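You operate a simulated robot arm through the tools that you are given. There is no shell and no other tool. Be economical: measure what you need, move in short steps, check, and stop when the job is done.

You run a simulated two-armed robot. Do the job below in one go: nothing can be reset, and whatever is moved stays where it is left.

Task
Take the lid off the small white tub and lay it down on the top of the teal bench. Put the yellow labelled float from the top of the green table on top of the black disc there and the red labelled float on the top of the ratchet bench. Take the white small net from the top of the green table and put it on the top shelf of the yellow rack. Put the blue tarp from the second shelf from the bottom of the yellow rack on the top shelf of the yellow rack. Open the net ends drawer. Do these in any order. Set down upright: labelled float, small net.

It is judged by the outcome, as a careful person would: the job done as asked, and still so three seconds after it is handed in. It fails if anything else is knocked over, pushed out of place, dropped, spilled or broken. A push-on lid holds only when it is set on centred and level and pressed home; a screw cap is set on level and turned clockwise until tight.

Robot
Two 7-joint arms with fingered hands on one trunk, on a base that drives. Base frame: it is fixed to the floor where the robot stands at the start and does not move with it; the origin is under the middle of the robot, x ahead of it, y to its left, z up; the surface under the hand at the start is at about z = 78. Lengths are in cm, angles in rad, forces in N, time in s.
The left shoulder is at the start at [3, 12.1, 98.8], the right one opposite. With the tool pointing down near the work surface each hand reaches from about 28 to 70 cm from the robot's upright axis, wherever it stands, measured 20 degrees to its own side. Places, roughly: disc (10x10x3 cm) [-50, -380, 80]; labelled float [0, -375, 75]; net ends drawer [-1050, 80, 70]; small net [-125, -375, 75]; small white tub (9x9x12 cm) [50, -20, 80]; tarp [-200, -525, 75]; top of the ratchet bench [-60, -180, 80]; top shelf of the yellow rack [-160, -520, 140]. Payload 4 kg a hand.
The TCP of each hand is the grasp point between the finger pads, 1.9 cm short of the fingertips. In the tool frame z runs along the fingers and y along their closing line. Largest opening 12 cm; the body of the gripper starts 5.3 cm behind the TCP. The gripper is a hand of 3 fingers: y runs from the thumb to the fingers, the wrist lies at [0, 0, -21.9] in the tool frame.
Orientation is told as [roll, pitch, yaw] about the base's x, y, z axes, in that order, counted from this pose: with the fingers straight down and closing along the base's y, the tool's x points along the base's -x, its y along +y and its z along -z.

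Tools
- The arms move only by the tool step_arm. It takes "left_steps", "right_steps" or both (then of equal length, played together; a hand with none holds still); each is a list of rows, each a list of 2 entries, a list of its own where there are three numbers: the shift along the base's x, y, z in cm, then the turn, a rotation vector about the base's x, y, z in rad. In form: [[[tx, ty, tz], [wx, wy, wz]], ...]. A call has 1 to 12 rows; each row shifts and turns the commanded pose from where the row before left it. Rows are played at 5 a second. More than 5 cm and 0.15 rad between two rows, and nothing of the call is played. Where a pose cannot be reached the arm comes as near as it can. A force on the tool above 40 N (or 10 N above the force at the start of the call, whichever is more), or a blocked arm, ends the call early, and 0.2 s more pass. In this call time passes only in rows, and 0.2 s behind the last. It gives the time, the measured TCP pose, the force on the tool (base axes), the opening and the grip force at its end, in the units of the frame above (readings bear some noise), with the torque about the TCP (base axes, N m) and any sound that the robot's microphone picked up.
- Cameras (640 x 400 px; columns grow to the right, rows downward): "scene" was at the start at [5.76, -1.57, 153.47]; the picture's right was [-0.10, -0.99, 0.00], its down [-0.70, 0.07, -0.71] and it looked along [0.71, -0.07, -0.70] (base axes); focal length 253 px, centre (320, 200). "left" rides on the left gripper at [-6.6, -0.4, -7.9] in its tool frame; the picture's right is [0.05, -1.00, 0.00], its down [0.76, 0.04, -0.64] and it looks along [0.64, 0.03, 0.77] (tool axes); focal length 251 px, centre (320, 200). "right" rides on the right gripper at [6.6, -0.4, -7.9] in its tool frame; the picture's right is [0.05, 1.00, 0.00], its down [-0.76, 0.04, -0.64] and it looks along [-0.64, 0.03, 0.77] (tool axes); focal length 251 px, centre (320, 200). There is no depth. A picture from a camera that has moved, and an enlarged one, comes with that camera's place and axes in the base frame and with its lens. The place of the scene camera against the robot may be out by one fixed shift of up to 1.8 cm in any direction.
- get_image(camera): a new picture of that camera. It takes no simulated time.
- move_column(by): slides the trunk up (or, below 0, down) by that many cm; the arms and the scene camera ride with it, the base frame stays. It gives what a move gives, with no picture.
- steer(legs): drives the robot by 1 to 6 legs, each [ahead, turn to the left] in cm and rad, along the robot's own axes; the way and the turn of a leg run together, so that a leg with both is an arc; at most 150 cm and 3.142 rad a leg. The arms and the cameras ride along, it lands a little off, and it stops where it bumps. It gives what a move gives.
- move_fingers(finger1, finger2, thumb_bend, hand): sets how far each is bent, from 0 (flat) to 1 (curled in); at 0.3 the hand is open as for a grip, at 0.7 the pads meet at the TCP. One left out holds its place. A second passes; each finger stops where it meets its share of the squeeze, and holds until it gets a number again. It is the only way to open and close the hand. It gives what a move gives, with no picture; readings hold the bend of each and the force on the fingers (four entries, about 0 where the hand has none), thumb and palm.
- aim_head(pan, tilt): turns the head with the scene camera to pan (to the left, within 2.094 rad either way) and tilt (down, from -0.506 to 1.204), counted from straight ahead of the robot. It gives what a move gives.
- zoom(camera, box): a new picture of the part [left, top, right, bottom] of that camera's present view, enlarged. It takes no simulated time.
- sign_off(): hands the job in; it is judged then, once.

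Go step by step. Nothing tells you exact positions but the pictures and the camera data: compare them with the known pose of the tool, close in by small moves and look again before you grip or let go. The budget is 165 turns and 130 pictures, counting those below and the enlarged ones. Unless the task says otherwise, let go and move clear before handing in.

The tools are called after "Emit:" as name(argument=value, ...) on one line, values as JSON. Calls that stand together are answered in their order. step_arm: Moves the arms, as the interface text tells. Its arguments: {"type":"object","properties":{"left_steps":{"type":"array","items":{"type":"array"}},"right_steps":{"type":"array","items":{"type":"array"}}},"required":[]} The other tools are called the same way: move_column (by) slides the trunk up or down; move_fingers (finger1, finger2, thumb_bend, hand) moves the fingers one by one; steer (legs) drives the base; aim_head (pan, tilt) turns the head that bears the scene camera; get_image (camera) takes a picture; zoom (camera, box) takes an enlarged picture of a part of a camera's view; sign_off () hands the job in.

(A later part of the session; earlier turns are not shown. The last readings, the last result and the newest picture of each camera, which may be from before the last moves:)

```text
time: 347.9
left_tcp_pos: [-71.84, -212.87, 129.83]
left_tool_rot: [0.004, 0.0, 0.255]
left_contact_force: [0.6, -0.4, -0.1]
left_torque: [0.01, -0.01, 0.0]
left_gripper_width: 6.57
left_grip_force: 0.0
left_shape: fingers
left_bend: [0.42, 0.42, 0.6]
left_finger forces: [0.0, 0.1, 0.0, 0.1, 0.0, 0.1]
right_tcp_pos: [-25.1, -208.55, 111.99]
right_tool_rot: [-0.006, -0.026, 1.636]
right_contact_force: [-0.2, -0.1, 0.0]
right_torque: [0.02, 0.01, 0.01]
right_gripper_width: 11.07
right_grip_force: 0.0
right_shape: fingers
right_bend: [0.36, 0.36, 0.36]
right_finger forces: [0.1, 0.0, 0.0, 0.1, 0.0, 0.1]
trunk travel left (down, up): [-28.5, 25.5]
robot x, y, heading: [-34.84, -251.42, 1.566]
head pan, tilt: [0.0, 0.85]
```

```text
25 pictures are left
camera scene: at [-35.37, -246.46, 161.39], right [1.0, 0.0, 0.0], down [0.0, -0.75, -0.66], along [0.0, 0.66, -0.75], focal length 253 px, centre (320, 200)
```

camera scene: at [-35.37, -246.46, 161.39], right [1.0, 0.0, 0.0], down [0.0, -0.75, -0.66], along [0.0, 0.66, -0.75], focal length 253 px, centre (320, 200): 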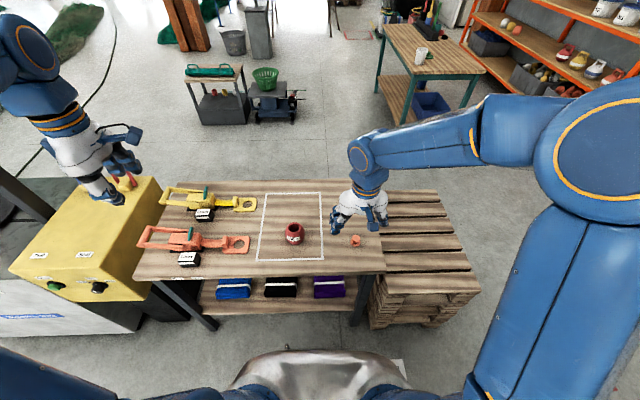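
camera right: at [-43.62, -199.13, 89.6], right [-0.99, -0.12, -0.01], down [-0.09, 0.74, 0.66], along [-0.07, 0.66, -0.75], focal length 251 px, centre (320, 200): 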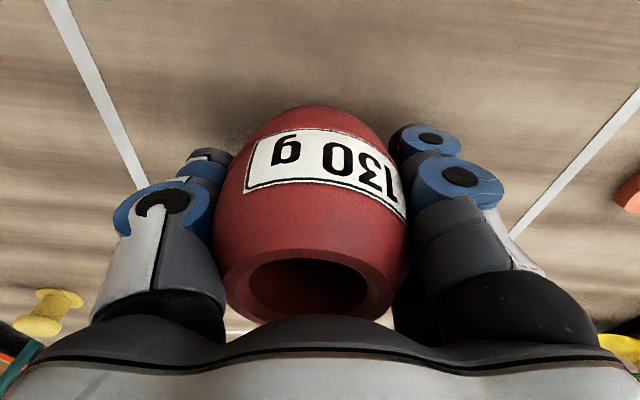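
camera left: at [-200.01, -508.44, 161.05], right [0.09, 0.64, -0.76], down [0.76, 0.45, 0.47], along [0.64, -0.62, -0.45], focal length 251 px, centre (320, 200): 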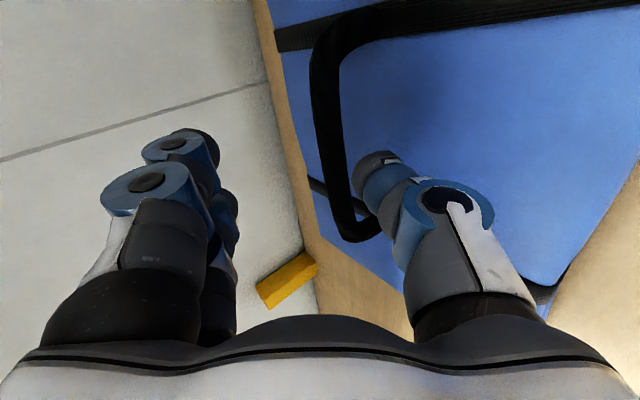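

The red float stands upright on the ratchet bench. I back up and turn to face the green table for the yellow float.

Emit:
step_arm(left_steps=[[[4, 0, 0], [0, 0, 0]], [[4, 0, 0], [0, 0, 0]], [[4, 0, 0], [0, 0, 0]], [[4, -2, 0], [0, 0, 0]]])

Emit:
move_fingers(hand="left", finger1=0.34, finger2=0.34, thumb_bend=0.34)

Emit:
steer(legs=[[-11, 0], [0, -0.5]])

Emit:
steer(legs=[[0, -0.53]])

Emit:
steer(legs=[[0, -0.53]])

Emit:
steer(legs=[[0, -0.53]])

Emit:
steer(legs=[[0, -0.53]])

Emit:
steer(legs=[[0, -0.5]])

Emit:
aim_head(pan=0.3, tilt=0.8)

Emit:
get_image(camera="scene")

```text
time: 348.9
left_tcp_pos: [-55.74, -215.06, 129.76]
left_tool_rot: [0.003, 0.0, 0.255]
left_contact_force: [-0.3, -0.8, -0.3]
left_torque: [0.0, 0.03, 0.02]
left_gripper_width: 6.57
left_grip_force: 0.0
left_shape: fingers
left_bend: [0.42, 0.42, 0.6]
left_finger forces: [0.0, 0.0, 0.0, 0.0, 0.1, 0.0]
right_tcp_pos: [-25.18, -208.55, 111.83]
right_tool_rot: [-0.004, -0.027, 1.635]
right_contact_force: [0.0, -0.4, 0.6]
right_torque: [0.01, 0.0, -0.01]
right_gripper_width: 11.08
right_grip_force: 0.0
right_shape: fingers
right_bend: [0.36, 0.36, 0.36]
right_finger forces: [0.0, 0.1, 0.0, 0.1, 0.0, 0.1]
trunk travel left (down, up): [-28.5, 25.5]
robot x, y, heading: [-34.98, -251.52, 1.568]
head pan, tilt: [0.0, 0.85]
```

```text
time: 349.9
left_tcp_pos: [-55.91, -214.89, 129.6]
left_tool_rot: [0.003, 0.002, 0.254]
left_contact_force: [-0.1, -1.0, 0.3]
left_torque: [-0.02, 0.04, -0.02]
left_gripper_width: 11.65
left_grip_force: 0.1
left_shape: fingers
left_bend: [0.34, 0.34, 0.34]
left_finger forces: [0.0, 0.0, 0.0, 0.0, 0.1, 0.1]
right_tcp_pos: [-25.33, -208.44, 111.79]
right_tool_rot: [-0.007, -0.024, 1.636]
right_contact_force: [-0.5, 0.4, -0.4]
right_torque: [0.01, 0.01, -0.02]
right_gripper_width: 11.08
right_grip_force: 0.0
right_shape: fingers
right_bend: [0.36, 0.36, 0.36]
right_finger forces: [0.0, 0.1, 0.1, 0.0, 0.0, 0.1]
trunk travel left (down, up): [-28.5, 25.5]
robot x, y, heading: [-34.96, -251.46, 1.568]
head pan, tilt: [0.0, 0.85]
```

```text
time: 352.6
left_tcp_pos: [-35.94, -220.58, 129.66]
left_tool_rot: [0.002, 0.001, -0.245]
left_contact_force: [-1.0, 0.3, -0.6]
left_torque: [0.0, -0.04, 0.02]
left_gripper_width: 11.66
left_grip_force: 0.0
left_shape: fingers
left_bend: [0.34, 0.34, 0.34]
left_finger forces: [0.1, 0.0, 0.0, 0.1, 0.0, 0.0]
right_tcp_pos: [-5.97, -229.51, 111.85]
right_tool_rot: [-0.007, -0.024, 1.136]
right_contact_force: [0.4, 0.8, -0.1]
right_torque: [-0.01, -0.03, -0.01]
right_gripper_width: 11.08
right_grip_force: 0.0
right_shape: fingers
right_bend: [0.36, 0.36, 0.36]
right_finger forces: [0.0, 0.0, 0.0, 0.0, 0.1, 0.0]
trunk travel left (down, up): [-28.5, 25.5]
robot x, y, heading: [-37.89, -260.68, 1.058]
head pan, tilt: [0.0, 0.85]
```

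```text
time: 354.5
left_tcp_pos: [-15.44, -227.27, 129.69]
left_tool_rot: [0.001, -0.001, -0.776]
left_contact_force: [0.4, -0.5, -0.3]
left_torque: [0.01, 0.01, 0.01]
left_gripper_width: 11.69
left_grip_force: 0.1
left_shape: fingers
left_bend: [0.34, 0.34, 0.34]
left_finger forces: [0.1, 0.0, 0.0, 0.0, 0.0, 0.1]
right_tcp_pos: [5.69, -250.05, 111.84]
right_tool_rot: [-0.006, -0.026, 0.604]
right_contact_force: [0.6, 0.9, -0.5]
right_torque: [0.0, -0.03, -0.03]
right_gripper_width: 11.1
right_grip_force: 0.1
right_shape: fingers
right_bend: [0.36, 0.36, 0.36]
right_finger forces: [0.1, 0.0, 0.1, 0.0, 0.0, 0.1]
trunk travel left (down, up): [-28.5, 25.5]
robot x, y, heading: [-39.51, -257.95, 0.525]
head pan, tilt: [0.0, 0.85]
```

```text
time: 356.4
left_tcp_pos: [-3.3, -243.66, 129.79]
left_tool_rot: [0.003, 0.0, -1.308]
left_contact_force: [-0.7, 0.6, 0.0]
left_torque: [-0.04, 0.0, 0.01]
left_gripper_width: 11.69
left_grip_force: 0.0
left_shape: fingers
left_bend: [0.34, 0.34, 0.34]
left_finger forces: [0.0, 0.1, 0.0, 0.1, 0.0, 0.0]
right_tcp_pos: [3.57, -274.0, 111.9]
right_tool_rot: [-0.007, -0.026, 0.075]
right_contact_force: [-0.7, 0.4, -0.1]
right_torque: [0.04, -0.03, 0.0]
right_gripper_width: 11.14
right_grip_force: 0.0
right_shape: fingers
right_bend: [0.36, 0.36, 0.36]
right_finger forces: [0.0, 0.0, 0.0, 0.0, 0.0, 0.0]
trunk travel left (down, up): [-28.5, 25.5]
robot x, y, heading: [-39.7, -255.13, 0.003]
head pan, tilt: [0.0, 0.85]
```

```text
time: 358.2
left_tcp_pos: [-2.66, -263.41, 129.76]
left_tool_rot: [0.003, 0.0, -1.838]
left_contact_force: [0.3, 0.0, -0.1]
left_torque: [-0.01, -0.04, -0.02]
left_gripper_width: 11.73
left_grip_force: 0.1
left_shape: fingers
left_bend: [0.34, 0.34, 0.34]
left_finger forces: [0.0, 0.0, 0.0, 0.0, 0.1, 0.0]
right_tcp_pos: [-12.19, -293.11, 111.81]
right_tool_rot: [-0.007, -0.026, -0.457]
right_contact_force: [0.7, 0.6, 0.5]
right_torque: [0.03, -0.01, 0.0]
right_gripper_width: 11.08
right_grip_force: 0.0
right_shape: fingers
right_bend: [0.36, 0.36, 0.36]
right_finger forces: [0.0, 0.0, 0.0, 0.0, 0.1, 0.0]
trunk travel left (down, up): [-28.5, 25.5]
robot x, y, heading: [-38.13, -252.25, -0.537]
head pan, tilt: [0.0, 0.85]
```

```text
time: 360.1
left_tcp_pos: [-12.82, -279.88, 129.8]
left_tool_rot: [0.003, -0.002, -2.363]
left_contact_force: [0.3, 0.4, 0.8]
left_torque: [0.0, 0.04, -0.01]
left_gripper_width: 11.69
left_grip_force: 0.1
left_shape: fingers
left_bend: [0.34, 0.34, 0.34]
left_finger forces: [0.1, 0.0, 0.0, 0.0, 0.0, 0.1]
right_tcp_pos: [-36.14, -300.85, 111.9]
right_tool_rot: [-0.007, -0.026, -0.984]
right_contact_force: [0.5, -0.5, -0.2]
right_torque: [-0.01, 0.02, -0.01]
right_gripper_width: 11.12
right_grip_force: 0.1
right_shape: fingers
right_bend: [0.36, 0.36, 0.36]
right_finger forces: [0.1, 0.0, 0.0, 0.0, 0.0, 0.0]
trunk travel left (down, up): [-28.5, 25.5]
robot x, y, heading: [-35.08, -250.72, -1.062]
head pan, tilt: [0.0, 0.85]
```

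```text
time: 362.0
left_tcp_pos: [-29.67, -286.88, 129.78]
left_tool_rot: [0.003, -0.001, -2.868]
left_contact_force: [0.8, 0.3, -0.9]
left_torque: [-0.04, 0.02, -0.02]
left_gripper_width: 11.71
left_grip_force: 0.1
left_shape: fingers
left_bend: [0.34, 0.34, 0.34]
left_finger forces: [0.0, 0.0, 0.0, 0.1, 0.0, 0.0]
right_tcp_pos: [-60.07, -294.0, 112.0]
right_tool_rot: [-0.007, -0.028, -1.489]
right_contact_force: [-0.2, -0.2, 0.5]
right_torque: [0.0, 0.04, -0.02]
right_gripper_width: 11.09
right_grip_force: 0.1
right_shape: fingers
right_bend: [0.36, 0.36, 0.36]
right_finger forces: [0.0, 0.0, 0.1, 0.1, 0.0, 0.1]
trunk travel left (down, up): [-28.5, 25.5]
robot x, y, heading: [-32.21, -250.65, -1.558]
head pan, tilt: [0.0, 0.85]
```

```text
time: 362.8
left_tcp_pos: [-29.79, -287.09, 129.65]
left_tool_rot: [0.002, 0.0, -2.87]
left_contact_force: [0.2, -0.2, -0.6]
left_torque: [0.0, 0.02, 0.04]
left_gripper_width: 11.7
left_grip_force: 0.0
left_shape: fingers
left_bend: [0.34, 0.34, 0.34]
left_finger forces: [0.0, 0.0, 0.0, 0.0, 0.1, 0.0]
right_tcp_pos: [-60.31, -294.14, 111.88]
right_tool_rot: [-0.006, -0.025, -1.49]
right_contact_force: [-0.9, -0.4, -0.5]
right_torque: [0.01, 0.0, -0.04]
right_gripper_width: 11.12
right_grip_force: 0.0
right_shape: fingers
right_bend: [0.36, 0.36, 0.36]
right_finger forces: [0.0, 0.0, 0.1, 0.1, 0.0, 0.0]
trunk travel left (down, up): [-28.5, 25.5]
robot x, y, heading: [-32.02, -250.93, -1.557]
head pan, tilt: [0.3, 0.799]
```

```text
24 pictures are left
camera scene: at [-30.09, -257.44, 161.79], right [-0.95, -0.31, 0.0], down [-0.22, 0.68, -0.7], along [0.21, -0.66, -0.72], focal length 253 px, centre (320, 200)
```

scene: 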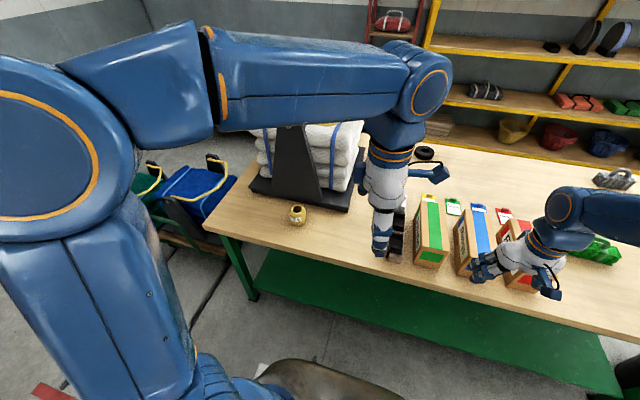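

Yellow float at about (0, −320). I drive 12 cm closer and bring the left hand over it, turned to close along x.

Emit:
steer(legs=[[12, 0]])

Emit:
step_arm(left_steps=[[[3.3, -1, 0], [0, 0, 0.144]], [[3.3, -1, 0], [0, 0, 0.144]], [[3.3, -2.4, 0], [0, 0, 0.144]], [[3.3, -2.4, 0], [0, 0, 0.144]], [[3.3, -2.4, 0], [0, 0, 0.144]], [[3.3, -2.4, -2], [0, 0, 0.144]], [[3.3, -2.4, -2], [0, 0, 0.144]], [[3.3, -2.4, -2], [0, 0, 0.144]], [[3.2, -2.4, -2], [0, 0, 0.144]], [[0, -2.4, -4], [0, 0, 0]], [[0, 0, -4.5], [0, 0, 0]], [[0, 0, -4.5], [0, 0, 0]]])

Emit:
get_image(camera="left")

```text
time: 364.0
left_tcp_pos: [-29.72, -299.35, 129.68]
left_tool_rot: [0.002, -0.001, -2.871]
left_contact_force: [-0.2, -0.2, 0.3]
left_torque: [0.01, 0.01, 0.0]
left_gripper_width: 11.69
left_grip_force: 0.0
left_shape: fingers
left_bend: [0.34, 0.34, 0.34]
left_finger forces: [0.0, 0.1, 0.0, 0.1, 0.1, 0.0]
right_tcp_pos: [-60.19, -306.44, 111.88]
right_tool_rot: [-0.005, -0.024, -1.489]
right_contact_force: [0.3, -0.4, -0.1]
right_torque: [0.01, 0.03, -0.01]
right_gripper_width: 11.13
right_grip_force: 0.0
right_shape: fingers
right_bend: [0.36, 0.36, 0.36]
right_finger forces: [0.0, 0.0, 0.0, 0.0, 0.1, 0.0]
trunk travel left (down, up): [-28.5, 25.5]
robot x, y, heading: [-31.75, -263.05, -1.558]
head pan, tilt: [0.3, 0.799]
```

```text
time: 366.6
left_tcp_pos: [-1.03, -320.35, 109.22]
left_tool_rot: [0.004, -0.007, -1.582]
left_contact_force: [-26.1, 5.3, 17.1]
left_torque: [-1.62, -2.33, -1.87]
left_gripper_width: 11.71
left_grip_force: 0.0
left_shape: fingers
left_bend: [0.34, 0.34, 0.34]
left_finger forces: [0.1, 0.1, 0.0, 0.0, 0.1, 0.0]
right_tcp_pos: [-60.63, -306.18, 111.83]
right_tool_rot: [0.0, -0.027, -1.488]
right_contact_force: [-0.6, 0.3, -0.4]
right_torque: [-0.01, 0.0, 0.01]
right_gripper_width: 11.11
right_grip_force: 0.0
right_shape: fingers
right_bend: [0.36, 0.36, 0.36]
right_finger forces: [0.1, 0.0, 0.0, 0.0, 0.0, 0.0]
trunk travel left (down, up): [-28.5, 25.5]
robot x, y, heading: [-31.9, -262.96, -1.556]
head pan, tilt: [0.3, 0.799]
```

```text
23 pictures are left
camera left: at [-1.57, -326.85, 117.02], right [-1.0, 0.07, 0.0], down [0.05, 0.77, 0.64], along [0.05, 0.64, -0.77], focal length 251 px, centre (320, 200)
```

left: 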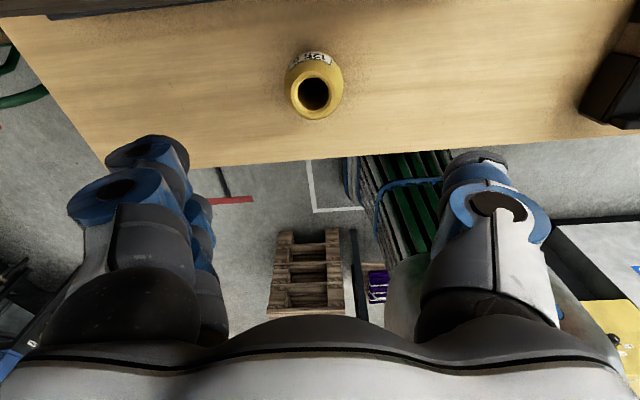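

The hand is touching something (26 N), likely the sack stand behind its camera side. I lift and back off toward +y at once and look.

Emit:
step_arm(left_steps=[[[-0.5, 1.5, 1], [0, 0, 0]], [[-0.5, 2, 1.5], [0, 0, 0]], [[0, 2, 2], [0, 0, 0]], [[0, 2, 2], [0, 0, 0]]])

Emit:
get_image(camera="scene")

```text
time: 367.6
left_tcp_pos: [-1.12, -312.62, 115.2]
left_tool_rot: [0.004, -0.001, -1.573]
left_contact_force: [-0.2, 0.8, -0.3]
left_torque: [0.01, 0.01, 0.01]
left_gripper_width: 11.68
left_grip_force: 0.0
left_shape: fingers
left_bend: [0.34, 0.34, 0.34]
left_finger forces: [0.1, 0.0, 0.1, 0.0, 0.0, 0.1]
right_tcp_pos: [-60.01, -306.09, 112.04]
right_tool_rot: [-0.007, -0.028, -1.488]
right_contact_force: [0.4, -0.4, -0.2]
right_torque: [-0.04, 0.0, 0.02]
right_gripper_width: 11.12
right_grip_force: 0.0
right_shape: fingers
right_bend: [0.36, 0.36, 0.36]
right_finger forces: [0.0, 0.0, 0.0, 0.1, 0.0, 0.0]
trunk travel left (down, up): [-28.5, 25.5]
robot x, y, heading: [-32.06, -262.9, -1.552]
head pan, tilt: [0.3, 0.799]
```

```text
22 pictures are left
camera scene: at [-29.86, -269.3, 161.8], right [-0.95, -0.31, 0.0], down [-0.22, 0.68, -0.7], along [0.22, -0.66, -0.72], focal length 253 px, centre (320, 200)
```

scene: 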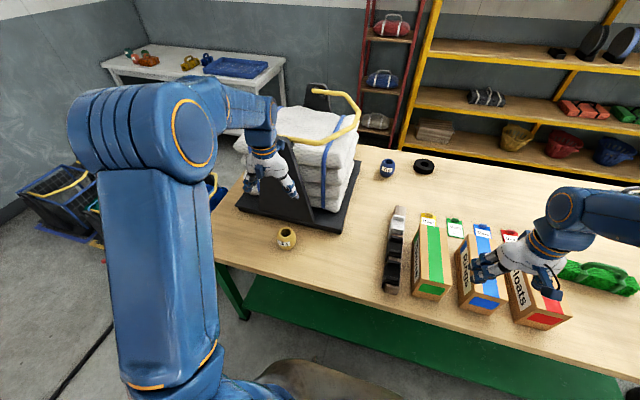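

The float is at about (0, −318), close to the stand's plate. I tilt the hand ~24° toward me so its body clears the stand, and descend.

Emit:
step_arm(left_steps=[[[0.4, 0, 0], [-0.14, 0, 0]], [[0.4, -2, 0], [-0.14, 0, 0]], [[0.4, -2, 0], [-0.14, 0, 0]], [[0, -1.4, -4], [0, 0, 0]], [[0, 0, -4.5], [0, 0, 0]], [[0, 0, -4.5], [0, 0, 0]], [[0, 0, -4.5], [0, 0, 0]], [[0, 0, -4.5], [0, 0, 0]]])

Emit:
get_image(camera="left")

Emit:
zoom(camera="scene", box=[200, 130, 380, 270])

```text
time: 369.4
left_tcp_pos: [0.1, -318.27, 93.05]
left_tool_rot: [0.005, -0.421, -1.574]
left_contact_force: [-0.5, 0.6, 0.7]
left_torque: [0.02, -0.01, 0.0]
left_gripper_width: 11.71
left_grip_force: 0.0
left_shape: fingers
left_bend: [0.34, 0.34, 0.34]
left_finger forces: [0.0, 0.0, 0.0, 0.0, 0.0, 0.0]
right_tcp_pos: [-59.99, -306.38, 111.86]
right_tool_rot: [-0.008, -0.023, -1.489]
right_contact_force: [0.0, -0.6, 0.5]
right_torque: [0.01, 0.01, -0.01]
right_gripper_width: 11.1
right_grip_force: 0.1
right_shape: fingers
right_bend: [0.36, 0.36, 0.36]
right_finger forces: [0.0, 0.1, 0.0, 0.0, 0.0, 0.0]
trunk travel left (down, up): [-28.5, 25.5]
robot x, y, heading: [-31.81, -263.02, -1.557]
head pan, tilt: [0.3, 0.799]
```

```text
21 pictures are left
camera left: at [-0.31, -321.17, 102.87], right [-1.0, 0.05, -0.03], down [0.04, 0.96, 0.28], along [0.04, 0.27, -0.96], focal length 251 px, centre (320, 200)
```

left: 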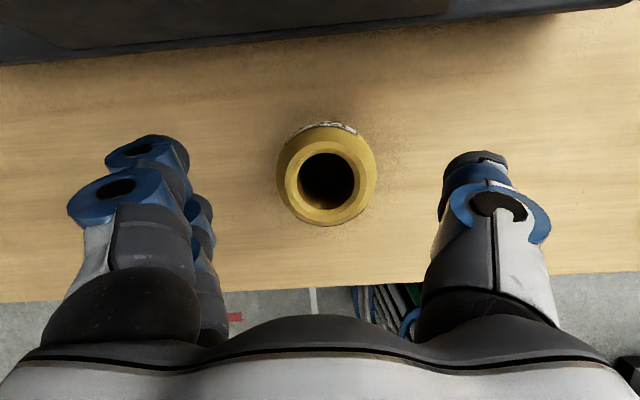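

```text
2.86 times, centred on (290, 200) of scene
camera zoom: at [-29.84, -269.62, 161.79], right [-0.95, -0.31, 0.0], down [-0.22, 0.68, -0.7], along [0.22, -0.66, -0.72], focal length 722 px, centre (406, 200)
```

zoom: 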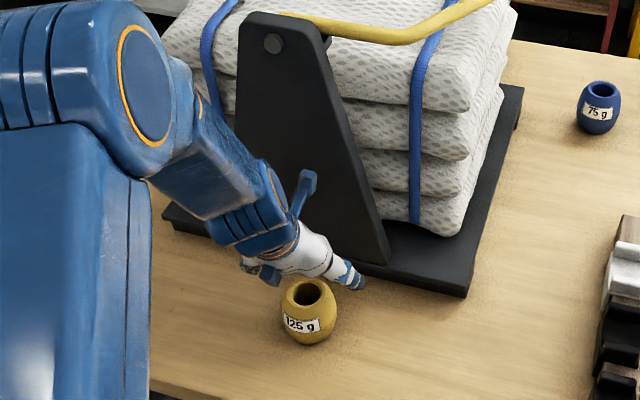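

Well centred. I lower 9 cm to the float's middle and close.

Emit:
step_arm(left_steps=[[[0, 0, -4], [0, 0, 0]], [[0, 0, -3], [0, 0, 0]], [[0, 0, -1.9], [0, 0, 0]]])

Emit:
move_fingers(hand="left", finger1=0.56, finger2=0.56, thumb_bend=0.56)

Emit:
get_image(camera="left")

```text
time: 370.2
left_tcp_pos: [0.06, -318.39, 84.07]
left_tool_rot: [0.002, -0.421, -1.572]
left_contact_force: [-0.4, -0.1, 0.2]
left_torque: [0.0, 0.01, 0.01]
left_gripper_width: 11.7
left_grip_force: 0.0
left_shape: fingers
left_bend: [0.34, 0.34, 0.34]
left_finger forces: [0.0, 0.0, 0.0, 0.0, 0.0, 0.0]
right_tcp_pos: [-60.13, -306.31, 111.85]
right_tool_rot: [-0.008, -0.024, -1.489]
right_contact_force: [0.3, -0.5, -0.7]
right_torque: [-0.02, 0.03, -0.05]
right_gripper_width: 11.1
right_grip_force: 0.1
right_shape: fingers
right_bend: [0.36, 0.36, 0.36]
right_finger forces: [0.0, 0.0, 0.1, 0.0, 0.0, 0.1]
trunk travel left (down, up): [-28.5, 25.5]
robot x, y, heading: [-32.38, -262.95, -1.558]
head pan, tilt: [0.3, 0.799]
```

```text
time: 371.2
left_tcp_pos: [0.08, -318.32, 84.22]
left_tool_rot: [0.006, -0.421, -1.575]
left_contact_force: [-0.4, -0.2, 1.2]
left_torque: [0.02, 0.08, 0.01]
left_gripper_width: 7.36
left_grip_force: 19.0
left_shape: fingers
left_bend: [0.52, 0.51, 0.48]
left_finger forces: [9.5, 9.5, 0.0, 0.0, 19.2, 0.0]
right_tcp_pos: [-60.08, -306.26, 111.98]
right_tool_rot: [-0.005, -0.026, -1.491]
right_contact_force: [-0.7, 0.2, 0.3]
right_torque: [-0.01, -0.04, 0.02]
right_gripper_width: 11.1
right_grip_force: 0.0
right_shape: fingers
right_bend: [0.36, 0.36, 0.36]
right_finger forces: [0.1, 0.1, 0.1, 0.1, 0.1, 0.1]
trunk travel left (down, up): [-28.5, 25.5]
robot x, y, heading: [-31.85, -262.75, -1.554]
head pan, tilt: [0.3, 0.799]
```

```text
19 pictures are left
camera left: at [-0.36, -321.16, 94.11], right [-1.0, 0.05, -0.03], down [0.04, 0.96, 0.28], along [0.04, 0.27, -0.96], focal length 251 px, centre (320, 200)
```

left: 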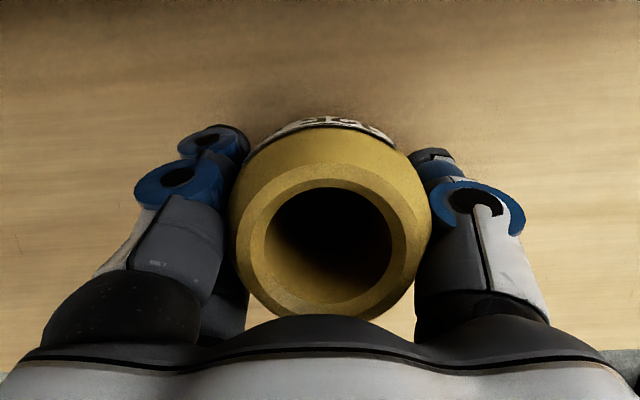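

Balanced 19 N grip. I lift the yellow float, pull it in, and turn west.

Emit:
step_arm(left_steps=[[[0, 0, 1.5], [0, 0, 0]], [[0, 0.5, 3], [0, 0, 0]], [[0, 0.5, 4], [0, 0, 0]], [[0, 0.5, 4.5], [0, 0, 0]], [[0, 1, 4.5], [0, 0, 0]], [[-1, 2, 4.2], [0, 0, 0]], [[-2, 2, 4], [0, 0, 0]], [[-3, 2, 3], [0, 0, 0]], [[-3, 2, 3], [0, 0, 0]], [[-3, 2, 2], [0, 0, 0]]])

Emit:
steer(legs=[[0, -0.5]])

Emit:
steer(legs=[[0, -0.52]])

Emit:
steer(legs=[[0, -0.54]])

Emit:
aim_head(pan=0.0, tilt=0.6)

Emit:
get_image(camera="scene")

```text
time: 373.4
left_tcp_pos: [-11.97, -305.73, 118.08]
left_tool_rot: [0.006, -0.42, -1.574]
left_contact_force: [0.0, 0.1, -0.6]
left_torque: [-0.01, -0.01, 0.0]
left_gripper_width: 7.32
left_grip_force: 18.6
left_shape: fingers
left_bend: [0.52, 0.51, 0.48]
left_finger forces: [9.3, 9.5, 0.1, 0.0, 18.8, 0.1]
right_tcp_pos: [-60.25, -306.21, 111.9]
right_tool_rot: [-0.005, -0.026, -1.488]
right_contact_force: [-0.2, 0.3, 0.3]
right_torque: [-0.02, -0.02, 0.01]
right_gripper_width: 11.12
right_grip_force: 0.0
right_shape: fingers
right_bend: [0.36, 0.36, 0.36]
right_finger forces: [0.0, 0.0, 0.1, 0.0, 0.0, 0.0]
trunk travel left (down, up): [-28.5, 25.5]
robot x, y, heading: [-32.07, -262.82, -1.557]
head pan, tilt: [0.3, 0.799]
```

```text
time: 375.2
left_tcp_pos: [-34.93, -309.95, 117.92]
left_tool_rot: [0.007, -0.421, -2.074]
left_contact_force: [0.0, 0.2, -0.8]
left_torque: [0.0, -0.01, -0.03]
left_gripper_width: 7.31
left_grip_force: 18.5
left_shape: fingers
left_bend: [0.52, 0.51, 0.48]
left_finger forces: [9.2, 9.5, 0.0, 0.0, 18.6, 0.0]
right_tcp_pos: [-77.4, -287.33, 111.83]
right_tool_rot: [-0.004, -0.027, -1.988]
right_contact_force: [-0.1, 0.5, 0.4]
right_torque: [-0.02, 0.05, -0.01]
right_gripper_width: 11.11
right_grip_force: 0.0
right_shape: fingers
right_bend: [0.36, 0.36, 0.36]
right_finger forces: [0.0, 0.0, 0.1, 0.0, 0.0, 0.1]
trunk travel left (down, up): [-28.5, 25.5]
robot x, y, heading: [-28.75, -264.52, -2.062]
head pan, tilt: [0.3, 0.799]
```

```text
time: 377.1
left_tcp_pos: [-56.97, -301.16, 117.91]
left_tool_rot: [0.002, -0.421, -2.596]
left_contact_force: [0.4, -0.2, 0.8]
left_torque: [-0.01, -0.02, -0.01]
left_gripper_width: 7.27
left_grip_force: 19.2
left_shape: fingers
left_bend: [0.52, 0.51, 0.48]
left_finger forces: [9.5, 9.9, 0.1, 0.1, 19.2, 0.0]
right_tcp_pos: [-82.54, -260.3, 111.98]
right_tool_rot: [-0.005, -0.026, -2.512]
right_contact_force: [1.1, 0.1, -0.1]
right_torque: [0.0, 0.0, -0.04]
right_gripper_width: 11.12
right_grip_force: 0.0
right_shape: fingers
right_bend: [0.36, 0.36, 0.36]
right_finger forces: [0.0, 0.0, 0.0, 0.0, 0.0, 0.0]
trunk travel left (down, up): [-28.5, 25.5]
robot x, y, heading: [-27.51, -267.43, -2.583]
head pan, tilt: [0.3, 0.799]
```

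```text
time: 379.0
left_tcp_pos: [-70.39, -280.68, 117.97]
left_tool_rot: [0.005, -0.42, 3.14]
left_contact_force: [-0.1, 0.6, -0.7]
left_torque: [0.0, 0.0, 0.01]
left_gripper_width: 7.27
left_grip_force: 19.3
left_shape: fingers
left_bend: [0.52, 0.51, 0.49]
left_finger forces: [9.3, 9.8, 0.1, 0.1, 18.9, 0.0]
right_tcp_pos: [-70.94, -232.42, 111.84]
right_tool_rot: [-0.006, -0.024, -3.056]
right_contact_force: [-1.1, 0.1, -0.1]
right_torque: [-0.01, 0.0, -0.01]
right_gripper_width: 11.12
right_grip_force: 0.1
right_shape: fingers
right_bend: [0.36, 0.36, 0.36]
right_finger forces: [0.0, 0.1, 0.0, 0.0, 0.1, 0.0]
trunk travel left (down, up): [-28.5, 25.5]
robot x, y, heading: [-27.51, -270.31, -3.124]
head pan, tilt: [0.3, 0.799]
```

```text
time: 379.8
left_tcp_pos: [-70.37, -280.87, 117.97]
left_tool_rot: [0.003, -0.42, 3.142]
left_contact_force: [-0.2, -0.9, -2.0]
left_torque: [0.02, -0.03, 0.01]
left_gripper_width: 7.25
left_grip_force: 19.1
left_shape: fingers
left_bend: [0.52, 0.51, 0.49]
left_finger forces: [9.6, 9.9, 0.0, 0.0, 19.2, 0.0]
right_tcp_pos: [-70.84, -232.7, 111.99]
right_tool_rot: [-0.006, -0.025, -3.057]
right_contact_force: [-0.2, -0.2, 0.4]
right_torque: [-0.01, 0.01, 0.02]
right_gripper_width: 11.1
right_grip_force: 0.1
right_shape: fingers
right_bend: [0.36, 0.36, 0.36]
right_finger forces: [0.1, 0.1, 0.0, 0.0, 0.0, 0.0]
trunk travel left (down, up): [-28.5, 25.5]
robot x, y, heading: [-27.37, -270.16, -3.121]
head pan, tilt: [0.0, 0.6]
```

```text
18 pictures are left
camera scene: at [-34.69, -271.32, 163.48], right [-0.02, 1.0, 0.0], down [0.57, 0.01, -0.82], along [-0.82, -0.01, -0.57], focal length 253 px, centre (320, 200)
```

scene: 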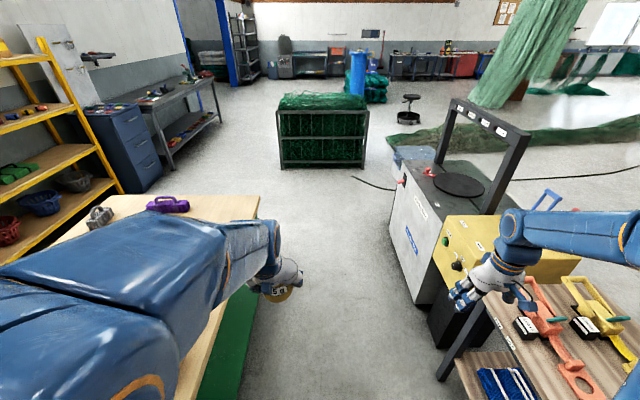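

Path west is clear. I tuck the right hand in and drive to x ≈ −245, then south.

Emit:
step_arm(right_steps=[[[0, -3.5, 0], [0, 0, 0]], [[0, -3.5, 0], [0, 0, 0]], [[0, -3, 0], [0, 0, 0]]])

Emit:
steer(legs=[[110, 0], [110, 0], [0, 0.5]])

Emit:
steer(legs=[[0, 0.53]])

Emit:
steer(legs=[[0, 0.52]])

Emit:
get_image(camera="scene")

```text
time: 380.6
left_tcp_pos: [-70.29, -280.71, 117.95]
left_tool_rot: [0.006, -0.418, 3.141]
left_contact_force: [-0.2, 0.3, -0.1]
left_torque: [0.0, 0.01, -0.03]
left_gripper_width: 7.23
left_grip_force: 19.0
left_shape: fingers
left_bend: [0.52, 0.51, 0.49]
left_finger forces: [9.5, 9.8, 0.1, 0.0, 19.1, 0.0]
right_tcp_pos: [-71.0, -242.64, 111.89]
right_tool_rot: [-0.006, -0.024, -3.059]
right_contact_force: [0.9, 0.0, 0.9]
right_torque: [-0.02, -0.01, -0.01]
right_gripper_width: 11.1
right_grip_force: 0.0
right_shape: fingers
right_bend: [0.36, 0.36, 0.36]
right_finger forces: [0.0, 0.1, 0.0, 0.0, 0.0, 0.0]
trunk travel left (down, up): [-28.5, 25.5]
robot x, y, heading: [-27.43, -270.5, -3.127]
head pan, tilt: [0.0, 0.6]
```

```text
time: 392.9
left_tcp_pos: [-280.32, -304.92, 117.97]
left_tool_rot: [0.004, -0.419, -2.636]
left_contact_force: [0.1, 0.3, -0.7]
left_torque: [0.02, 0.02, 0.0]
left_gripper_width: 7.25
left_grip_force: 19.2
left_shape: fingers
left_bend: [0.52, 0.51, 0.49]
left_finger forces: [9.2, 10.2, 0.1, 0.0, 19.2, 0.1]
right_tcp_pos: [-299.22, -271.71, 111.97]
right_tool_rot: [-0.008, -0.027, -2.553]
right_contact_force: [-1.0, 0.5, 0.8]
right_torque: [0.01, 0.01, -0.01]
right_gripper_width: 11.11
right_grip_force: 0.0
right_shape: fingers
right_bend: [0.36, 0.36, 0.36]
right_finger forces: [0.0, 0.0, 0.0, 0.0, 0.1, 0.0]
trunk travel left (down, up): [-28.5, 25.5]
robot x, y, heading: [-249.32, -272.13, -2.619]
head pan, tilt: [0.0, 0.6]
```

```text
time: 394.8
left_tcp_pos: [-259.77, -316.09, 117.94]
left_tool_rot: [0.004, -0.42, -2.106]
left_contact_force: [0.4, -0.7, -1.4]
left_torque: [-0.01, 0.01, 0.0]
left_gripper_width: 7.2
left_grip_force: 18.1
left_shape: fingers
left_bend: [0.52, 0.51, 0.49]
left_finger forces: [8.5, 9.9, 0.0, 0.1, 18.2, 0.0]
right_tcp_pos: [-292.85, -297.12, 111.93]
right_tool_rot: [-0.006, -0.023, -2.022]
right_contact_force: [-0.6, -0.6, -0.4]
right_torque: [0.01, -0.03, -0.01]
right_gripper_width: 11.12
right_grip_force: 0.1
right_shape: fingers
right_bend: [0.36, 0.36, 0.36]
right_finger forces: [0.0, 0.1, 0.1, 0.1, 0.0, 0.1]
trunk travel left (down, up): [-28.5, 25.5]
robot x, y, heading: [-252.73, -270.45, -2.087]
head pan, tilt: [0.0, 0.6]
```

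```text
time: 396.7
left_tcp_pos: [-236.55, -313.73, 118.02]
left_tool_rot: [0.005, -0.42, -1.591]
left_contact_force: [-0.2, 0.8, -1.0]
left_torque: [0.0, -0.04, 0.0]
left_gripper_width: 7.21
left_grip_force: 17.6
left_shape: fingers
left_bend: [0.52, 0.51, 0.49]
left_finger forces: [8.5, 9.6, 0.0, 0.1, 17.7, 0.1]
right_tcp_pos: [-274.55, -313.62, 111.86]
right_tool_rot: [-0.004, -0.026, -1.508]
right_contact_force: [0.4, 0.3, 0.5]
right_torque: [-0.01, -0.01, 0.01]
right_gripper_width: 11.1
right_grip_force: 0.1
right_shape: fingers
right_bend: [0.36, 0.36, 0.36]
right_finger forces: [0.0, 0.0, 0.0, 0.0, 0.1, 0.0]
trunk travel left (down, up): [-28.5, 25.5]
robot x, y, heading: [-255.82, -271.13, -1.576]
head pan, tilt: [0.0, 0.6]
```

```text
17 pictures are left
camera scene: at [-256.38, -278.4, 163.5], right [-1.0, 0.01, 0.0], down [0.01, 0.56, -0.83], along [-0.01, -0.83, -0.56], focal length 253 px, centre (320, 200)
```

scene: 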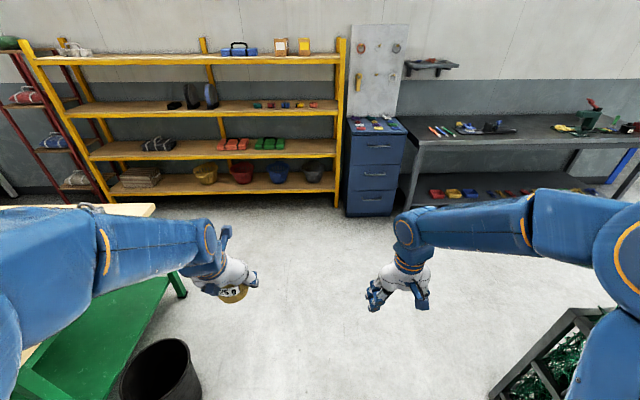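

Good. I drive south, turn into the gap, and go east to x ≈ −31.

Emit:
steer(legs=[[130, 0], [0, 0.5]])

Emit:
steer(legs=[[40, 0], [0, 0.5]])

Emit:
steer(legs=[[0, 0.56]])

Emit:
get_image(camera="scene")

```text
time: 404.6
left_tcp_pos: [-218.62, -428.06, 117.94]
left_tool_rot: [0.003, -0.421, -1.084]
left_contact_force: [-0.2, -0.1, -0.4]
left_torque: [0.0, 0.01, 0.02]
left_gripper_width: 7.17
left_grip_force: 18.4
left_shape: fingers
left_bend: [0.52, 0.51, 0.49]
left_finger forces: [8.3, 10.1, 0.0, 0.0, 18.0, 0.0]
right_tcp_pos: [-251.88, -446.37, 111.9]
right_tool_rot: [-0.007, -0.026, -0.999]
right_contact_force: [-0.2, -0.2, 0.3]
right_torque: [-0.03, 0.03, 0.01]
right_gripper_width: 11.11
right_grip_force: 0.0
right_shape: fingers
right_bend: [0.36, 0.36, 0.36]
right_finger forces: [0.1, 0.1, 0.0, 0.1, 0.0, 0.0]
trunk travel left (down, up): [-28.5, 25.5]
robot x, y, heading: [-259.27, -401.52, -1.074]
head pan, tilt: [0.0, 0.6]
```

```text
time: 408.5
left_tcp_pos: [-191.28, -440.86, 117.93]
left_tool_rot: [0.004, -0.419, -0.586]
left_contact_force: [0.9, 0.9, -0.3]
left_torque: [0.0, -0.03, 0.03]
left_gripper_width: 7.17
left_grip_force: 17.6
left_shape: fingers
left_bend: [0.53, 0.51, 0.49]
left_finger forces: [8.1, 9.9, 0.0, 0.1, 17.4, 0.1]
right_tcp_pos: [-211.84, -472.99, 111.91]
right_tool_rot: [-0.008, -0.027, -0.503]
right_contact_force: [-0.2, 0.6, -0.3]
right_torque: [-0.01, 0.04, -0.01]
right_gripper_width: 11.1
right_grip_force: 0.0
right_shape: fingers
right_bend: [0.36, 0.36, 0.36]
right_finger forces: [0.0, 0.0, 0.0, 0.1, 0.0, 0.1]
trunk travel left (down, up): [-28.5, 25.5]
robot x, y, heading: [-241.54, -439.39, -0.566]
head pan, tilt: [0.0, 0.6]
```

```text
time: 410.5
left_tcp_pos: [-198.0, -413.9, 117.82]
left_tool_rot: [0.001, -0.418, -0.026]
left_contact_force: [0.2, -0.1, -1.2]
left_torque: [0.01, 0.02, -0.01]
left_gripper_width: 7.14
left_grip_force: 17.5
left_shape: fingers
left_bend: [0.53, 0.51, 0.49]
left_finger forces: [7.9, 9.7, 0.1, 0.1, 17.0, 0.0]
right_tcp_pos: [-198.34, -451.95, 111.88]
right_tool_rot: [-0.007, -0.024, 0.058]
right_contact_force: [-1.2, 0.0, 0.0]
right_torque: [0.01, 0.05, 0.0]
right_gripper_width: 11.11
right_grip_force: 0.0
right_shape: fingers
right_bend: [0.36, 0.36, 0.36]
right_finger forces: [0.0, 0.1, 0.0, 0.0, 0.0, 0.0]
trunk travel left (down, up): [-28.5, 25.5]
robot x, y, heading: [-241.5, -443.06, -0.012]
head pan, tilt: [0.0, 0.6]
```

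```text
16 pictures are left
camera scene: at [-234.78, -443.91, 163.48], right [-0.02, -1.0, 0.0], down [-0.57, 0.01, -0.82], along [0.82, -0.02, -0.57], focal length 253 px, centre (320, 200)
```

scene: 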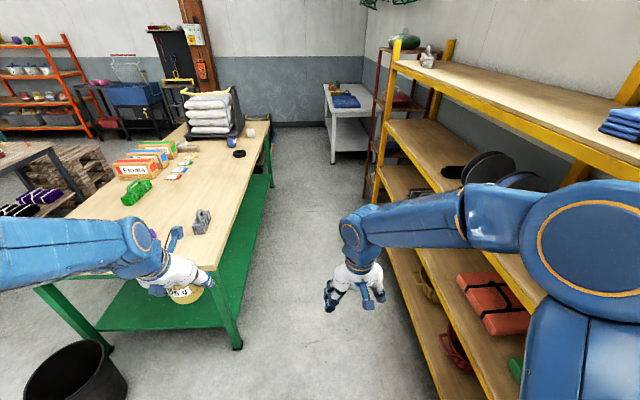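

Clear. Drive east to x ≈ −31 and face the table.

Emit:
steer(legs=[[105, 0.015], [105, 0], [0, 0.5]])

Emit:
steer(legs=[[0, 0.53]])

Emit:
steer(legs=[[0, 0.54]])

Emit:
aim_head(pan=0.0, tilt=0.85)

Emit:
get_image(camera="scene")

```text
time: 422.5
left_tcp_pos: [-6.56, -400.58, 117.9]
left_tool_rot: [0.002, -0.419, 0.473]
left_contact_force: [0.0, 0.2, -1.3]
left_torque: [-0.01, 0.0, 0.03]
left_gripper_width: 7.09
left_grip_force: 17.6
left_shape: fingers
left_bend: [0.53, 0.51, 0.49]
left_finger forces: [8.2, 9.9, 0.0, 0.1, 17.3, 0.0]
right_tcp_pos: [11.12, -434.41, 111.85]
right_tool_rot: [-0.009, -0.024, 0.556]
right_contact_force: [0.0, 0.7, 0.1]
right_torque: [-0.04, -0.01, 0.0]
right_gripper_width: 11.09
right_grip_force: 0.1
right_shape: fingers
right_bend: [0.36, 0.36, 0.36]
right_finger forces: [0.0, 0.0, 0.0, 0.1, 0.0, 0.0]
trunk travel left (down, up): [-28.5, 25.5]
robot x, y, heading: [-29.4, -450.39, 0.477]
head pan, tilt: [0.0, 0.6]
stopped in leg 3: the robot was blocked; the commanded pose is now the measured one
```

```text
time: 424.3
left_tcp_pos: [-32.04, -396.03, 117.95]
left_tool_rot: [0.003, -0.422, 0.957]
left_contact_force: [-0.6, -0.2, -0.5]
left_torque: [0.02, -0.02, -0.04]
left_gripper_width: 7.06
left_grip_force: 17.8
left_shape: fingers
left_bend: [0.53, 0.51, 0.49]
left_finger forces: [8.4, 9.9, 0.0, 0.1, 17.6, 0.0]
right_tcp_pos: [-0.52, -417.31, 111.81]
right_tool_rot: [-0.008, -0.026, 1.044]
right_contact_force: [0.0, 1.0, 0.7]
right_torque: [-0.04, -0.02, 0.0]
right_gripper_width: 11.11
right_grip_force: 0.1
right_shape: fingers
right_bend: [0.36, 0.36, 0.36]
right_finger forces: [0.0, 0.1, 0.0, 0.0, 0.0, 0.1]
trunk travel left (down, up): [-28.5, 25.5]
robot x, y, heading: [-27.42, -451.74, 0.973]
head pan, tilt: [0.0, 0.6]
stopped in leg 1: the robot was blocked; the commanded pose is now the measured one
```

```text
time: 426.0
left_tcp_pos: [-56.5, -404.16, 118.03]
left_tool_rot: [0.004, -0.427, 1.425]
left_contact_force: [0.2, -0.1, -0.3]
left_torque: [0.03, -0.01, -0.01]
left_gripper_width: 7.03
left_grip_force: 17.4
left_shape: fingers
left_bend: [0.53, 0.51, 0.49]
left_finger forces: [7.8, 10.0, 0.0, 0.1, 16.9, 0.0]
right_tcp_pos: [-18.84, -408.92, 112.03]
right_tool_rot: [-0.007, -0.027, 1.52]
right_contact_force: [0.0, -0.8, 0.9]
right_torque: [0.03, 0.0, 0.0]
right_gripper_width: 11.11
right_grip_force: 0.1
right_shape: fingers
right_bend: [0.36, 0.36, 0.36]
right_finger forces: [0.0, 0.0, 0.1, 0.0, 0.0, 0.1]
trunk travel left (down, up): [-28.5, 25.5]
robot x, y, heading: [-23.53, -451.7, 1.46]
head pan, tilt: [0.0, 0.6]
stopped in leg 1: the robot was blocked; the commanded pose is now the measured one
```

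```text
time: 426.8
left_tcp_pos: [-56.25, -404.39, 118.17]
left_tool_rot: [0.004, -0.427, 1.427]
left_contact_force: [0.6, -0.2, -0.6]
left_torque: [0.02, 0.03, -0.06]
left_gripper_width: 7.02
left_grip_force: 17.1
left_shape: fingers
left_bend: [0.53, 0.51, 0.49]
left_finger forces: [7.2, 10.2, 0.1, 0.0, 16.7, 0.1]
right_tcp_pos: [-18.73, -408.98, 111.96]
right_tool_rot: [-0.007, -0.027, 1.519]
right_contact_force: [0.4, -0.3, -0.9]
right_torque: [0.01, 0.0, -0.02]
right_gripper_width: 11.11
right_grip_force: 0.0
right_shape: fingers
right_bend: [0.36, 0.36, 0.36]
right_finger forces: [0.0, 0.0, 0.0, 0.1, 0.1, 0.1]
trunk travel left (down, up): [-28.5, 25.5]
robot x, y, heading: [-23.73, -452.07, 1.453]
head pan, tilt: [0.0, 0.85]
```

```text
15 pictures are left
camera scene: at [-23.47, -447.12, 161.4], right [0.99, -0.11, 0.0], down [-0.09, -0.75, -0.66], along [0.07, 0.66, -0.75], focal length 253 px, centre (320, 200)
```

scene: 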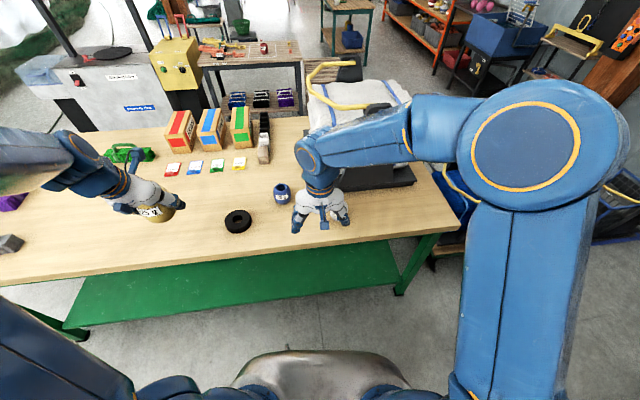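

Disc at about (−49, −384.6). I drive 13 cm closer and bring the float above it.

Emit:
steer(legs=[[13, 0]])

Emit:
step_arm(left_steps=[[[2, 2.2, -3], [0, 0, 0]], [[2, 2.2, -3], [0, 0, 0]], [[2, 2, -3], [0, 0, 0]], [[0, 0, -4], [0, 0, 0]], [[0, 0, -4], [0, 0, 0]]])

Emit:
get_image(camera="left")

Emit:
zoom(camera="scene", box=[160, 160, 320, 290])

```text
time: 428.1
left_tcp_pos: [-55.02, -391.18, 118.07]
left_tool_rot: [0.003, -0.424, 1.427]
left_contact_force: [0.0, -0.2, -1.4]
left_torque: [0.03, -0.01, 0.0]
left_gripper_width: 7.02
left_grip_force: 17.4
left_shape: fingers
left_bend: [0.53, 0.51, 0.49]
left_finger forces: [7.3, 10.1, 0.0, 0.0, 16.6, 0.0]
right_tcp_pos: [-17.36, -395.89, 111.96]
right_tool_rot: [-0.006, -0.024, 1.519]
right_contact_force: [-0.1, 0.8, 0.0]
right_torque: [0.0, 0.02, -0.03]
right_gripper_width: 11.09
right_grip_force: 0.2
right_shape: fingers
right_bend: [0.36, 0.36, 0.36]
right_finger forces: [0.0, 0.1, 0.1, 0.0, 0.0, 0.0]
trunk travel left (down, up): [-28.5, 25.5]
robot x, y, heading: [-22.14, -439.3, 1.461]
head pan, tilt: [0.0, 0.85]
```

```text
time: 429.3
left_tcp_pos: [-48.77, -384.85, 101.0]
left_tool_rot: [0.002, -0.425, 1.428]
left_contact_force: [0.2, 0.8, -1.6]
left_torque: [0.02, 0.02, 0.0]
left_gripper_width: 7.0
left_grip_force: 15.8
left_shape: fingers
left_bend: [0.53, 0.51, 0.49]
left_finger forces: [6.8, 10.0, 0.0, 0.0, 16.1, 0.0]
right_tcp_pos: [-17.38, -395.94, 111.9]
right_tool_rot: [-0.008, -0.024, 1.518]
right_contact_force: [0.1, -0.2, 0.2]
right_torque: [-0.04, 0.02, 0.03]
right_gripper_width: 11.1
right_grip_force: 0.0
right_shape: fingers
right_bend: [0.36, 0.36, 0.36]
right_finger forces: [0.1, 0.0, 0.0, 0.0, 0.0, 0.0]
trunk travel left (down, up): [-28.5, 25.5]
robot x, y, heading: [-22.47, -439.54, 1.456]
head pan, tilt: [0.0, 0.85]
```

```text
14 pictures are left
camera left: at [-48.17, -382.16, 110.89], right [0.98, -0.19, -0.03], down [-0.18, -0.95, 0.27], along [-0.08, -0.26, -0.96], focal length 251 px, centre (320, 200)
```

left: 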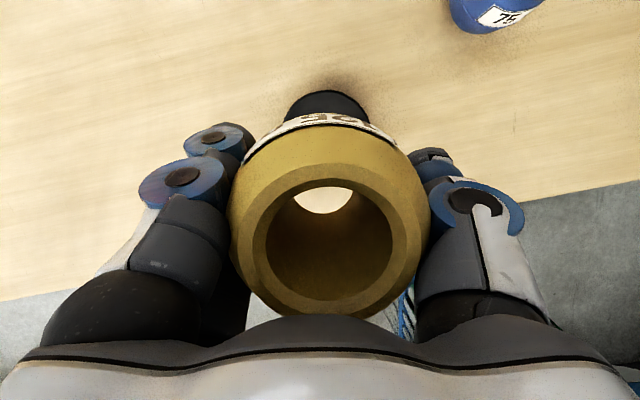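

```text
3.08 times, centred on (240, 225) of scene
camera zoom: at [-22.1, -434.07, 161.38], right [0.99, -0.11, 0.0], down [-0.08, -0.75, -0.66], along [0.07, 0.65, -0.75], focal length 778 px, centre (566, 123)
```

zoom: 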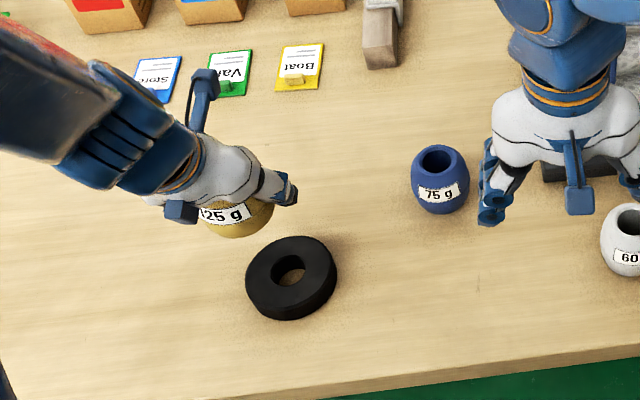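

From both views the disc centre is about (−47.6, −383.5). I shift and lower to just above it.

Emit:
step_arm(left_steps=[[[0.6, 0.7, -2], [0, 0, 0]], [[0.6, 0.6, -3], [0, 0, 0]], [[0, 0, -3], [0, 0, 0]], [[0, 0, -2.5], [0, 0, 0]], [[0, 0, -1], [0, 0, 0]]])

Emit:
get_image(camera="left")

Emit:
zoom(camera="scene", box=[180, 180, 300, 280])

```text
time: 430.5
left_tcp_pos: [-47.63, -383.77, 89.6]
left_tool_rot: [0.005, -0.426, 1.428]
left_contact_force: [-0.3, 0.1, -1.4]
left_torque: [0.02, 0.02, 0.0]
left_gripper_width: 6.97
left_grip_force: 16.2
left_shape: fingers
left_bend: [0.53, 0.51, 0.49]
left_finger forces: [6.5, 10.2, 0.0, 0.0, 15.8, 0.0]
right_tcp_pos: [-17.31, -396.15, 111.83]
right_tool_rot: [-0.007, -0.029, 1.517]
right_contact_force: [-1.4, -1.4, 1.0]
right_torque: [-0.01, 0.02, -0.01]
right_gripper_width: 11.13
right_grip_force: 0.0
right_shape: fingers
right_bend: [0.36, 0.36, 0.36]
right_finger forces: [0.0, 0.1, 0.0, 0.0, 0.1, 0.0]
trunk travel left (down, up): [-28.5, 25.5]
robot x, y, heading: [-21.9, -438.79, 1.457]
head pan, tilt: [0.0, 0.85]
```

```text
12 pictures are left
camera left: at [-47.02, -380.97, 99.5], right [0.98, -0.19, -0.03], down [-0.18, -0.95, 0.27], along [-0.08, -0.26, -0.96], focal length 251 px, centre (320, 200)
```

left: 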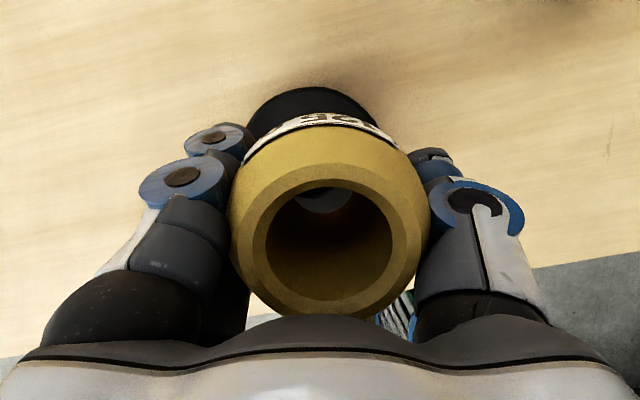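

```text
4.00 times, centred on (240, 230) of scene
camera zoom: at [-22.07, -434.19, 161.39], right [0.99, -0.11, 0.0], down [-0.08, -0.75, -0.66], along [0.07, 0.66, -0.75], focal length 1012 px, centre (640, 80)
```

zoom: 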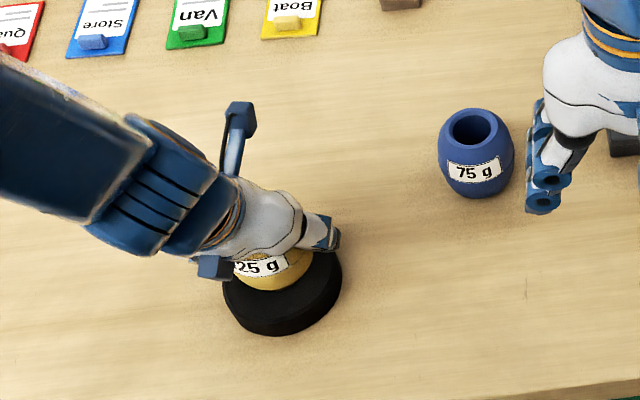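

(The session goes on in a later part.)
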